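You operate a simulated robot arm through the tools that you are given. There is no shell and no other tool. Be economical: measure what you need, move in short steps, check, and stop when the job is done.

You run a simulated robot arm. Do the job below in one go: nothing can be reset, and whatever is moved stays where it is left.

## Task
Put the green stopper on top of the bundle with the blue band.

Only the result counts: the job must be done as asked and must still hold three seconds after the hand-in. Knocking over, shifting, dropping, spilling or breaking anything else fails it. A push-on lid holds only when it is set on centred and level and pressed home; a screw cap is set on level and turned clockwise until tight.

## Robot
A 5-joint arm with a two-finger parallel gripper, fixed in place. Base frame: the origin is at the foot of the arm, x ahead of it, y to its left, z up; the work surface is at about z = 0. Lengths are in m, angles in rad, forces in N, time in s.
With the tool pointing down near the work surface it reaches from about 0.26 to 0.6 m from the base axis. Its first joint turns from -1.152 to 1.152 rad. The tool tilts only in the upright plane through the base axis and itself; it spins freely about its own axis. Payload 1.57 kg.
The TCP is the grasp point between the finger pads, 0.03 m short of the fingertips. In the tool frame z runs along the fingers and y along their closing line. The gripper opens to 0.08 m. The fingers are 0.017 m wide and 0.012 m thick; the gripper's body (0.04 by 0.082 m) begins 0.08 m behind the TCP.
Orientation is that of the tool frame in the base frame, as a unit quaternion [x, y, z, w]. With the fingers straight down and closing along the base's y, the tool's x points along the base's -x, its y along +y and its z along -z.

## Interface
- The arm moves only by the tool nudge_tool. Its argument "commands" is a list of rows, each a list of 7 numbers: the shift along the tool's x, y, z in m, then the turn, a rotation vector about the tool's x, y, z in rad, then the finger opening in m, from 0 to 0.08. In form: [[dx, dy, dz, ax, ay, az, fingers], ...]. A call has 1 to 8 rows; each row shifts and turns the commanded pose from where the row before left it, along the tool's axes as they then stand. A row lasts 0.2 s, in which the tool goes at most 0.05 m and 0.15 rad; a call with a longer step from one row to the next is refused whole, and so is a gripper value outside its range. Where a pose cannot be reached the arm comes as near as it can. A force on the tool above 40 N (or 10 N above the force at the start of the call, whichever is more), or a blocked arm, ends the call early, and 0.2 s more pass. Each finger travels about 0.153 m/s and halts on what it meets, pressing with about 28 N; the grip force reading is that of the motor and also rises with nothing between the fingers. The clock runs only during rows and for 0.2 s after the last one: add rows that do not move to give the fingers time. It gives the time, the measured TCP pose, the force on the tool (base axes), the opening and the grip force at its end, in the units of the frame above (readings bear some noise).
- Cameras (640 x 400 px; columns grow to the right, rows downward): "scene" is fixed at [0.044, 0.3911, 0.5419]; the picture's right is [-0.74, -0.68, 0.00], its down [-0.26, 0.29, -0.92] and it looks along [0.62, -0.68, -0.39] (base axes); focal length 352 px, centre (320, 200). "wrist" rides on the gripper at [0.072, -0.007, -0.122] in the tool frame; the picture's right is [0.09, 1.00, 0.00], its down [-0.84, 0.08, -0.54] and it looks along [-0.54, 0.05, 0.84] (tool axes); focal length 238 px, centre (320, 200).
- grab_frame(camera): a new picture of that camera. No time passes.
- probe_pixels(camera, pixels): for up to 12 pixels [column, row] of the newest picture of that camera ("zoom" is the newest enlarged one), the place [x, y, z] in the base frame of the surface seen there, good to about 0.002 m. No time passes.
- close_up(camera, box): a new picture of the part [left, top, right, bottom] of that camera's present view, enlarged. No time passes.
- sign_off(): hands the job in; it is judged then, once.

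Keep the steps short. Do not move on a guess: measure, check each grasp and each placing, and mend mistakes. In all there are 60 turns and 20 pictures (those below and enlarged ones count). Leave the gripper open and the arm clear of the work at the hand-in unless told otherwise, and finish with a single line.

The tools are called by a JSON object that holds its "name" and its "arguments". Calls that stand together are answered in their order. nudge_tool: Moves the arm, as the interface text tells. Its arguments: {"type":"object","properties":{"commands":{"type":"array","items":{"type":"array","items":{"type":"number"}}}},"required":["commands"]} The other tools are called the same way: grab_frame (camera) takes a picture; probe_pixels (camera, pixels) gives the place of the surface under pixels of a picture; close_up (camera, box) takes an enlarged picture of a part of a camera's view; sign_off () hands the job in.

At the start:

```text
clock: 0.0
eef_pos: [0.3362, -0.3164, 0.2891]
tcp_rot: [0.0, 1.0, -0.001, 0.0]
force: [0.3, -1.1, 0.0]
grip_width: 0.0801
finger_force: 0.1
```

scene: 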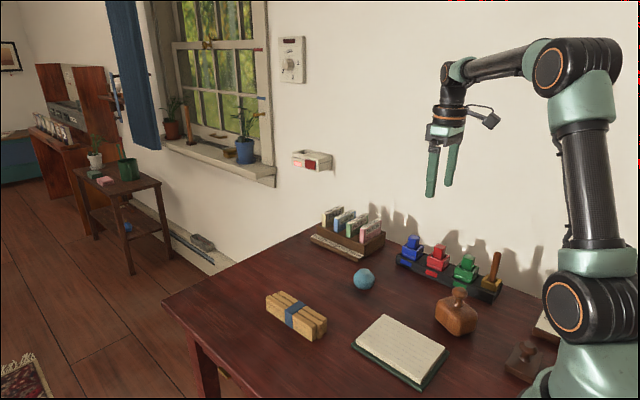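
wrist: 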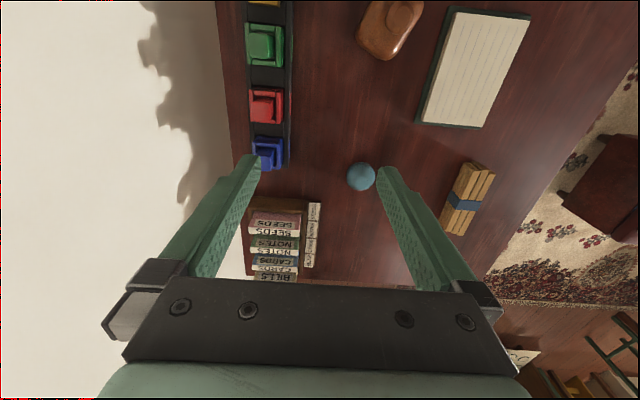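

I see a row of blue, red and green items near (466,268) and a bundle with a blue band near (297,316). I will enlarge both.

{"name": "close_up", "arguments": {"camera": "scene", "box": [380, 220, 520, 308]}}

{"name": "close_up", "arguments": {"camera": "scene", "box": [240, 260, 400, 360]}}

{"name": "close_up", "arguments": {"camera": "wrist", "box": [220, 0, 380, 100]}}

```text
4.55 times, centred on (450, 264) of scene
```

zoom: 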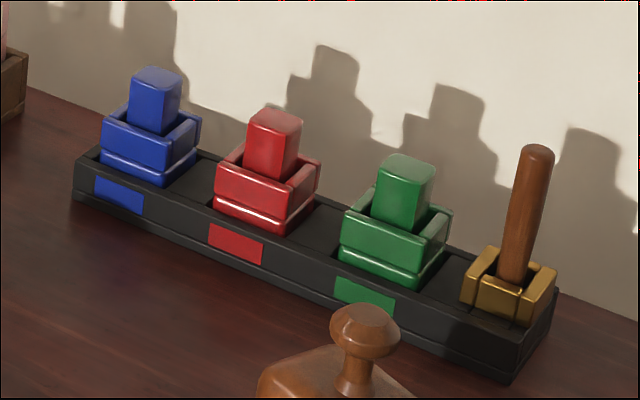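

```text
4.00 times, centred on (320, 310) of scene
```

zoom: 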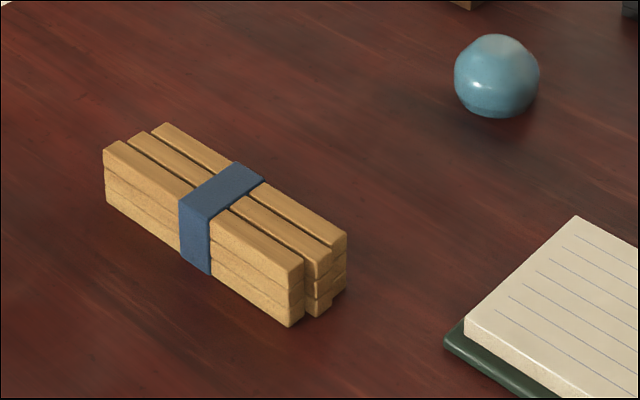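

```text
4.00 times, centred on (300, 50) of wrist
```

zoom: 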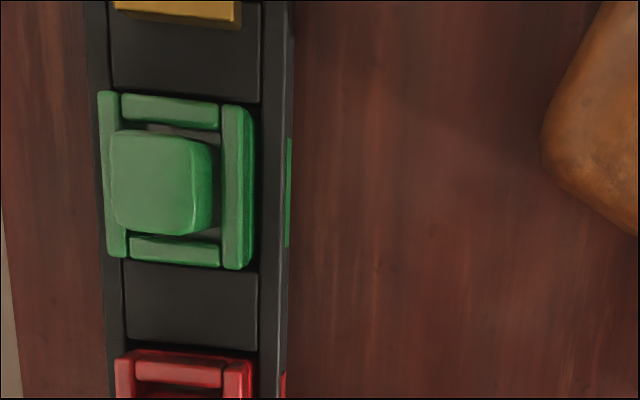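

The green block stands in a green frame. I will measure the block, frame and neighbours from the wrist zoom, and the bundle from the scene picture.

{"name": "probe_pixels", "arguments": {"camera": "zoom", "pixels": [[160, 180], [118, 140], [195, 145], [120, 220], [190, 225], [110, 180], [238, 190], [170, 112], [175, 252], [190, 300], [205, 185], [180, 12]]}}

{"name": "probe_pixels", "arguments": {"camera": "scene", "pixels": [[297, 308], [286, 312], [305, 303], [267, 297], [282, 292], [313, 326], [326, 320], [295, 317], [465, 263], [481, 262], [494, 265], [470, 277]]}}

{"name": "probe_pixels", "arguments": {"camera": "wrist", "pixels": [[462, 202], [452, 198], [475, 204], [475, 166], [490, 173], [444, 226], [460, 232], [467, 168]]}}

```text
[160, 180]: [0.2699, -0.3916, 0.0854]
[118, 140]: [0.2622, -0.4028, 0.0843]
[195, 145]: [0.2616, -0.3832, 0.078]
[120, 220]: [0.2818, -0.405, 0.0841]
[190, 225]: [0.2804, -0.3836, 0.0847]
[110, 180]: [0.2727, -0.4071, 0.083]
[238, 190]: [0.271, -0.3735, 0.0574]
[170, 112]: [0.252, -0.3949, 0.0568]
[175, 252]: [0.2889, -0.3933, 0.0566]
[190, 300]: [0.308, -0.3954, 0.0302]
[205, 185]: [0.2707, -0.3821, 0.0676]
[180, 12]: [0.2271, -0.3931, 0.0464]
```

```text
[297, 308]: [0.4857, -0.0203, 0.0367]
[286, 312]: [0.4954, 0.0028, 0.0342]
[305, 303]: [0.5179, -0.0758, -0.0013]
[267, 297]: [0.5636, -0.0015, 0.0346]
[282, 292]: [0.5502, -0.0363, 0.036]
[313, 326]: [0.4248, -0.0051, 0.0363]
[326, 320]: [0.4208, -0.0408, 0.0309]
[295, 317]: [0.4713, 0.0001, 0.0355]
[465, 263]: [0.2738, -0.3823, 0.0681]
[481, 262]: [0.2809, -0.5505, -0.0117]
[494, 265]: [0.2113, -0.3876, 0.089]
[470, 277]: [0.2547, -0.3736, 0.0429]
```

```text
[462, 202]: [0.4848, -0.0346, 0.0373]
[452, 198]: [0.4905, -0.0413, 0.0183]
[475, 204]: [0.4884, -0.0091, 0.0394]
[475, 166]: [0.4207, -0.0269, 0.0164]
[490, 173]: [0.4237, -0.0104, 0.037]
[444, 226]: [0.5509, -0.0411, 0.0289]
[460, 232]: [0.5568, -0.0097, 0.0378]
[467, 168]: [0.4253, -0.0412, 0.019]
```

The block's top is centred at about (0.271, -0.394), z 0.085, about 0.025 wide. The frame top is at z 0.057. The band's top centre is near (0.487, -0.02, 0.038). I will move over the block at z 0.14 with the fingers closing along y, away from the neighbours.

{"name": "nudge_tool", "arguments": {"commands": [[0.013, -0.0155, 0.02, 0, 0, 0, 0.06], [0.013, -0.0155, 0.03, 0, 0, 0, 0.06], [0.013, -0.0155, 0.03, 0, 0, 0, 0.06], [0.013, -0.0155, 0.03, 0, 0, 0, 0.06], [0.013, -0.0155, 0.03, 0, 0, 0, 0.06], [0, 0, 0.009, 0, 0, 0, 0.06], [0, 0, 0, 0, 0, 0, 0.06]]}}

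{"name": "grab_frame", "arguments": {"camera": "wrist"}}

```text
clock: 1.6
eef_pos: [0.271, -0.3945, 0.1398]
tcp_rot: [0.0, 1.0, 0.0, 0.001]
force: [-0.2, 0.3, 0.3]
grip_width: 0.0601
finger_force: 0.0
```

```text
14 pictures are left
```

wrist: 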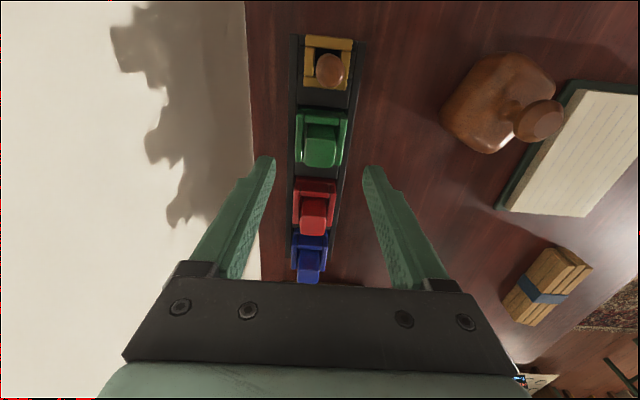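

The arm is at (0.271, -0.3945, 0.140). The green block shows at about (320,150). I will enlarge and re-measure its edges.

{"name": "close_up", "arguments": {"camera": "wrist", "box": [280, 100, 360, 180]}}

```text
5.00 times, centred on (320, 140) of wrist
```

zoom: 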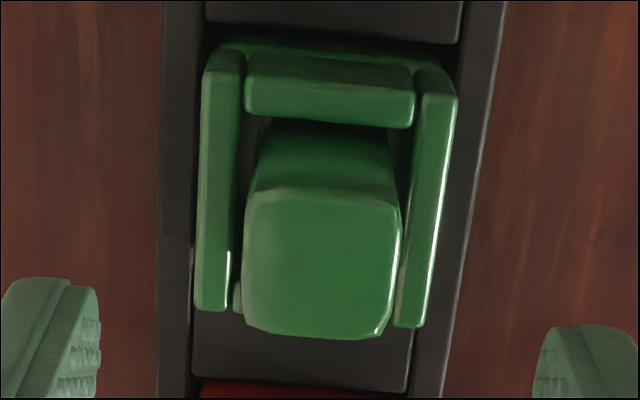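

{"name": "probe_pixels", "arguments": {"camera": "zoom", "pixels": [[320, 260], [249, 260], [394, 260], [320, 195], [320, 330], [320, 180], [320, 140], [222, 200], [425, 200], [330, 85], [270, 170], [380, 170]]}}

```text
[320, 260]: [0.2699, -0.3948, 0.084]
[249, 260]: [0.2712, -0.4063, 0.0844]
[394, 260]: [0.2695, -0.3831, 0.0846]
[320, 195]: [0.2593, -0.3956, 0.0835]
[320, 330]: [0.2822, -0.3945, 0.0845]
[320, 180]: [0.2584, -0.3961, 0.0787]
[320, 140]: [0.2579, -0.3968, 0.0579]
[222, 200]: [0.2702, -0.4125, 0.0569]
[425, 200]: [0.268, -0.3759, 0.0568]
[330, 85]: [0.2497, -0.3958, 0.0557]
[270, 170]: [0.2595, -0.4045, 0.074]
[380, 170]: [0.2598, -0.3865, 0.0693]
```

The block spans y -0.407 to -0.382 and x 0.258 to 0.283, so the tool is centred on it. I will go down to z 0.091, putting the tips at 0.061 just over the frame, then close.

{"name": "nudge_tool", "arguments": {"commands": [[0, 0, 0.02, 0, 0, 0, 0.05], [0, 0, 0.02, 0, 0, 0, 0.05], [0, 0, 0.009, 0, 0, 0, 0.05], [0, 0, 0, 0, 0, 0, 0.05], [0, 0, 0, 0, 0, 0, 0.035], [0, 0, 0, 0, 0, 0, 0.015], [0, 0, 0, 0, 0, 0, 0.015], [0, 0, 0, 0, 0, 0, 0.015]]}}

{"name": "grab_frame", "arguments": {"camera": "wrist"}}

```text
clock: 3.4
eef_pos: [0.2711, -0.395, 0.0914]
tcp_rot: [0.0, 1.0, 0.001, 0.0]
force: [-0.3, 0.3, 0.3]
grip_width: 0.0241
finger_force: 28.9
```

```text
12 pictures are left
```

wrist: 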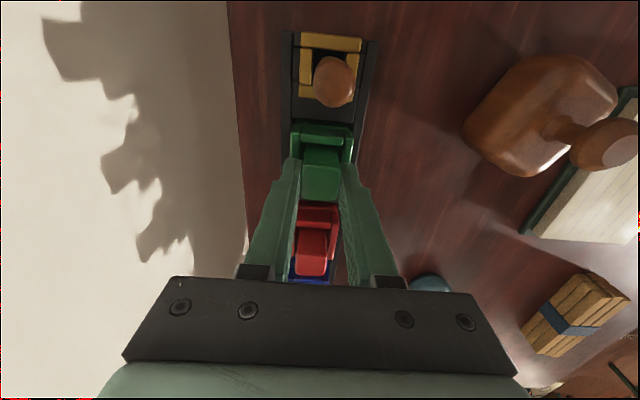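

The fingers hold the block at 0.024 m wide. I will lift slowly straight up by 0.09 m and look.

{"name": "nudge_tool", "arguments": {"commands": [[0, 0, -0.005, 0, 0, 0, 0.015], [0, 0, -0.01, 0, 0, 0, 0.015], [0, 0, -0.015, 0, 0, 0, 0.015], [0, 0, -0.02, 0, 0, 0, 0.015], [0, 0, -0.02, 0, 0, 0, 0.015], [0, 0, -0.02, 0, 0, 0, 0.015], [0, 0, 0, 0, 0, 0, 0.015]]}}

{"name": "close_up", "arguments": {"camera": "scene", "box": [380, 160, 540, 310]}}

```text
clock: 5.0
eef_pos: [0.2706, -0.3949, 0.1811]
tcp_rot: [-0.001, 1.0, 0.0, 0.001]
force: [0.8, 0.5, 0.4]
grip_width: 0.0238
finger_force: 28.2
```

```text
2.67 times, centred on (460, 235) of scene
```

zoom: 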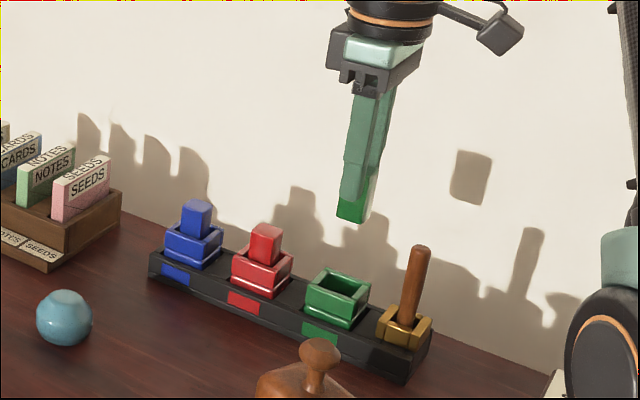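

The block came out clean and the frame stayed. I will measure the block's lower end near zoom (352,215), and the band top.

{"name": "probe_pixels", "arguments": {"camera": "zoom", "pixels": [[350, 212], [352, 218], [345, 213], [360, 219], [366, 212], [352, 204], [340, 195], [372, 190], [338, 211]]}}

{"name": "close_up", "arguments": {"camera": "wrist", "box": [260, 100, 380, 220]}}

```text
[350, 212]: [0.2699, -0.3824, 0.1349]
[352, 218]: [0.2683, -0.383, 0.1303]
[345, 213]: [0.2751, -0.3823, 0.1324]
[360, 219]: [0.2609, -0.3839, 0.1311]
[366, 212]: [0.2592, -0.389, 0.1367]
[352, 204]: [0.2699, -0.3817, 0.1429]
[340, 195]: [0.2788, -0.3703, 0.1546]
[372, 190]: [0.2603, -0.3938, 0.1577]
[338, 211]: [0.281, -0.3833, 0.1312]
```

```text
3.33 times, centred on (320, 160) of wrist
```

zoom: 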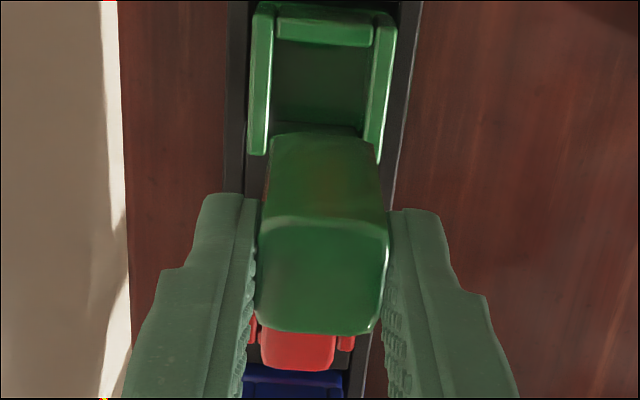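

The block's lower end is at z 0.130 with the TCP at 0.181, so its bottom is about 0.051 under the TCP. The bundle runs along x, so the current orientation suits it. I will rise 0.03 and carry the block toward (0.487, -0.02), first half now.

{"name": "nudge_tool", "arguments": {"commands": [[0, 0, -0.03, 0, 0, 0, 0.015], [-0.0155, 0.0268, 0, 0, 0, 0, 0.015], [-0.0155, 0.0268, 0, 0, 0, 0, 0.015], [-0.0155, 0.0268, 0, 0, 0, 0, 0.015], [-0.0155, 0.0268, 0, 0, 0, 0, 0.015], [-0.0155, 0.0268, 0, 0, 0, 0, 0.015], [-0.0155, 0.0268, 0, 0, 0, 0, 0.015], [-0.0155, 0.0268, 0, 0, 0, 0, 0.015]]}}

{"name": "nudge_tool", "arguments": {"commands": [[-0.0155, 0.0268, 0, 0, 0, 0, 0.015], [-0.0155, 0.0268, 0, 0, 0, 0, 0.015], [-0.0155, 0.0268, 0, 0, 0, 0, 0.015], [-0.0155, 0.0268, 0, 0, 0, 0, 0.015], [-0.0155, 0.0268, 0, 0, 0, 0, 0.015], [-0.0155, 0.0268, 0, 0, 0, 0, 0.015], [-0.0155, 0.0268, 0, 0, 0, 0, 0.015], [0, 0, 0, 0, 0, 0, 0.015]]}}

{"name": "grab_frame", "arguments": {"camera": "wrist"}}

{"name": "close_up", "arguments": {"camera": "scene", "box": [220, 180, 380, 360]}}

```text
clock: 6.8
eef_pos: [0.38, -0.2074, 0.2103]
tcp_rot: [-0.001, 1.0, 0.001, 0.0]
force: [-0.6, 0.4, -0.7]
grip_width: 0.0239
finger_force: 28.1
```

```text
clock: 8.6
eef_pos: [0.4874, -0.0187, 0.2107]
tcp_rot: [0.0, 1.0, 0.0, 0.0]
force: [-0.7, -0.3, -0.6]
grip_width: 0.0238
finger_force: 27.9
```

```text
9 pictures are left
```

wrist: 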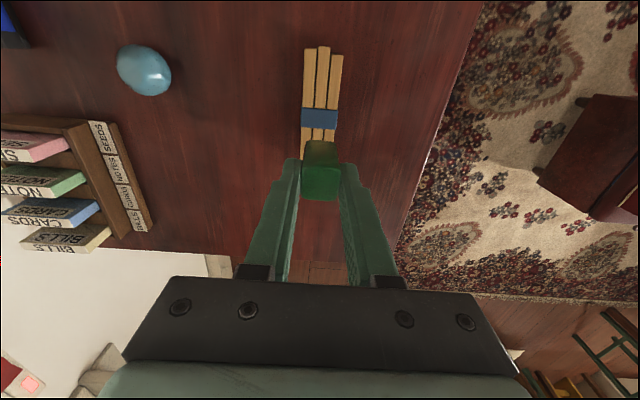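

```text
2.22 times, centred on (300, 270) of scene
```

zoom: 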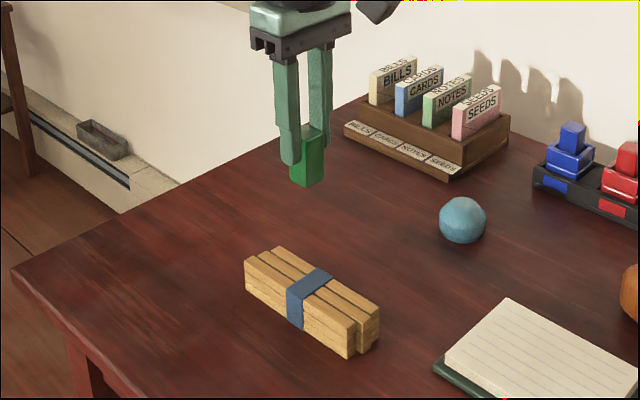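

I will measure the band top in both views and the block's lower end again.

{"name": "probe_pixels", "arguments": {"camera": "wrist", "pixels": [[304, 118], [320, 118], [335, 118], [320, 110], [320, 126], [310, 52], [324, 50], [337, 58], [302, 118], [337, 118]]}}

{"name": "probe_pixels", "arguments": {"camera": "zoom", "pixels": [[306, 184], [294, 178], [320, 172], [300, 182], [309, 283], [292, 288], [327, 273]]}}

```text
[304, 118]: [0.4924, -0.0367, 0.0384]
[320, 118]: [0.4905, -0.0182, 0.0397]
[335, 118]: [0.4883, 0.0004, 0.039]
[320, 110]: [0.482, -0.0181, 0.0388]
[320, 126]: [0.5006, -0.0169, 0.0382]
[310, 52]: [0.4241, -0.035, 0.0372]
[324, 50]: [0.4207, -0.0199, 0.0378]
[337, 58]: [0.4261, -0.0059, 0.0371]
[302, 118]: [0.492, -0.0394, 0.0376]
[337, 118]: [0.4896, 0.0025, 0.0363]
```

```text
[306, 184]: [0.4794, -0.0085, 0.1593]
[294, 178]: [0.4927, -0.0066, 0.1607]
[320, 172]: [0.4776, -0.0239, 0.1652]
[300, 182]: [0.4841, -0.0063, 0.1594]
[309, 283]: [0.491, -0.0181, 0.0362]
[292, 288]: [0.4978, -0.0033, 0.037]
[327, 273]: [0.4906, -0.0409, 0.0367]
```

The band top is centred at (0.490, -0.0185), z about 0.0385, and the block's bottom is at about 0.159. I will shift 0.003 in x and lower 0.112, leaving about 8 mm.

{"name": "nudge_tool", "arguments": {"commands": [[-0.003, 0, 0.02, 0, 0, 0, 0.015], [0, 0, 0.025, 0, 0, 0, 0.015], [0, 0, 0.025, 0, 0, 0, 0.015], [0, 0, 0.02, 0, 0, 0, 0.015], [0, 0, 0.015, 0, 0, 0, 0.015], [0, 0, 0.007, 0, 0, 0, 0.015], [0, 0, 0, 0, 0, 0, 0.015]]}}

{"name": "close_up", "arguments": {"camera": "scene", "box": [250, 240, 350, 350]}}

```text
clock: 10.2
eef_pos: [0.49, -0.0199, 0.1001]
tcp_rot: [0.0, 1.0, 0.0, 0.0]
force: [-0.3, -0.3, -0.7]
grip_width: 0.024
finger_force: 28.0
```

```text
3.64 times, centred on (300, 295) of scene
```

zoom: 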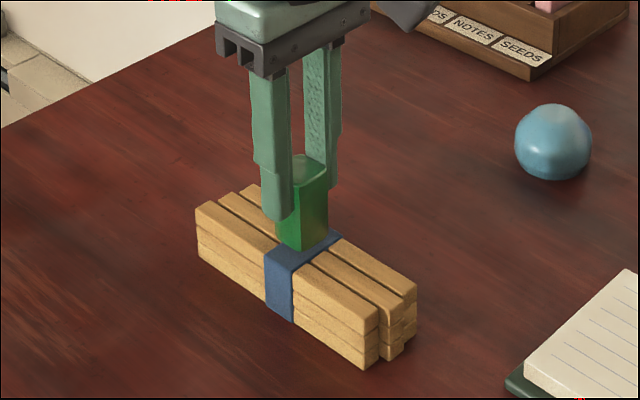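

The block hangs above the band with roughly 10 mm left. I will lower 7 mm in small rows and read the force.

{"name": "nudge_tool", "arguments": {"commands": [[0, 0.001, 0.002, 0, 0, 0, 0.015], [0, 0, 0.002, 0, 0, 0, 0.015], [0, 0, 0.0015, 0, 0, 0, 0.015], [0, 0, 0.0015, 0, 0, 0, 0.015], [0, 0, 0, 0, 0, 0, 0.015]]}}

```text
clock: 11.4
eef_pos: [0.4908, -0.0193, 0.0923]
tcp_rot: [-0.001, 1.0, 0.0, 0.0]
force: [-6.0, 0.9, 14.8]
grip_width: 0.0237
finger_force: 28.4
```

Contact: 14.8 N upward at z 0.0923. I will back off 1 mm and check the force again.

{"name": "nudge_tool", "arguments": {"commands": [[0, 0, -0.001, 0, 0, 0, 0.015], [0, 0, 0, 0, 0, 0, 0.015]]}}

{"name": "close_up", "arguments": {"camera": "scene", "box": [260, 260, 340, 350]}}

```text
clock: 12.0
eef_pos: [0.4902, -0.0201, 0.093]
tcp_rot: [0.0, 1.0, 0.0, 0.0]
force: [0.8, 1.4, 3.4]
grip_width: 0.0238
finger_force: 28.0
```

```text
4.44 times, centred on (300, 305) of scene
```

zoom: 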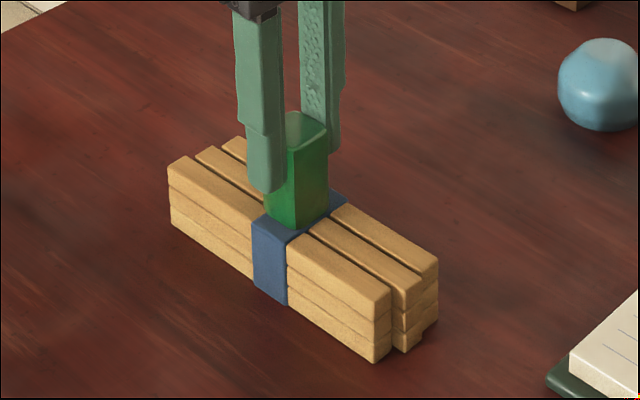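

The block rests on the band with light contact at 3.4 N. I will open the fingers gradually to 0.05.

{"name": "nudge_tool", "arguments": {"commands": [[0, 0, 0, 0, 0, 0, 0.026], [0, 0, 0, 0, 0, 0, 0.03], [0, 0, 0, 0, 0, 0, 0.04], [0, 0, 0, 0, 0, 0, 0.05], [0, 0, 0, 0, 0, 0, 0.05]]}}

{"name": "nudge_tool", "arguments": {"commands": [[0, 0, -0.01, 0, 0, 0, 0.05], [0, 0, -0.02, 0, 0, 0, 0.05], [0, 0, -0.03, 0, 0, 0, 0.05], [0, 0, -0.04, 0, 0, 0, 0.05], [0, 0, -0.04, 0, 0, 0, 0.05], [0, 0, 0, 0, 0, 0, 0.05]]}}

{"name": "close_up", "arguments": {"camera": "scene", "box": [250, 240, 350, 350]}}

{"name": "grab_frame", "arguments": {"camera": "scene"}}

```text
clock: 13.2
eef_pos: [0.49, -0.0197, 0.0923]
tcp_rot: [0.0, 1.0, 0.0, 0.001]
force: [-1.2, 0.0, 1.1]
grip_width: 0.05
finger_force: 0.1
```

```text
clock: 14.6
eef_pos: [0.491, -0.0187, 0.232]
tcp_rot: [-0.001, 1.0, 0.0, 0.001]
force: [1.1, 0.7, -0.5]
grip_width: 0.05
finger_force: 0.0
```

```text
3.64 times, centred on (300, 295) of scene
```

zoom: 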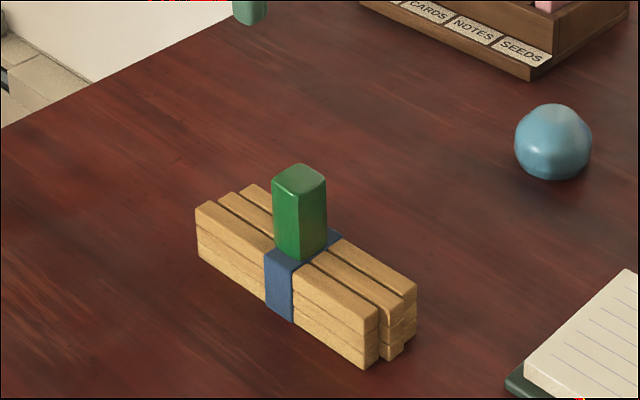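

```text
4 pictures are left
```

scene: 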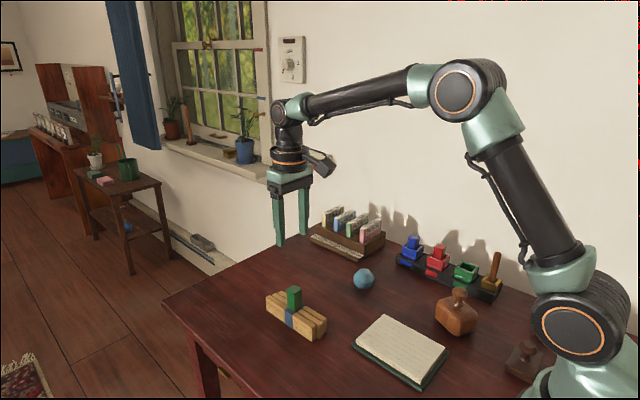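

The stopper stands upright on the band, nothing else has moved, and the open gripper is clear above it. I am handing in.

{"name": "sign_off", "arguments": {}}

```text
The job is handed in.
```

The green stopper is standing upright on top of the blue-banded bundle, with nothing else disturbed and the open gripper clear.
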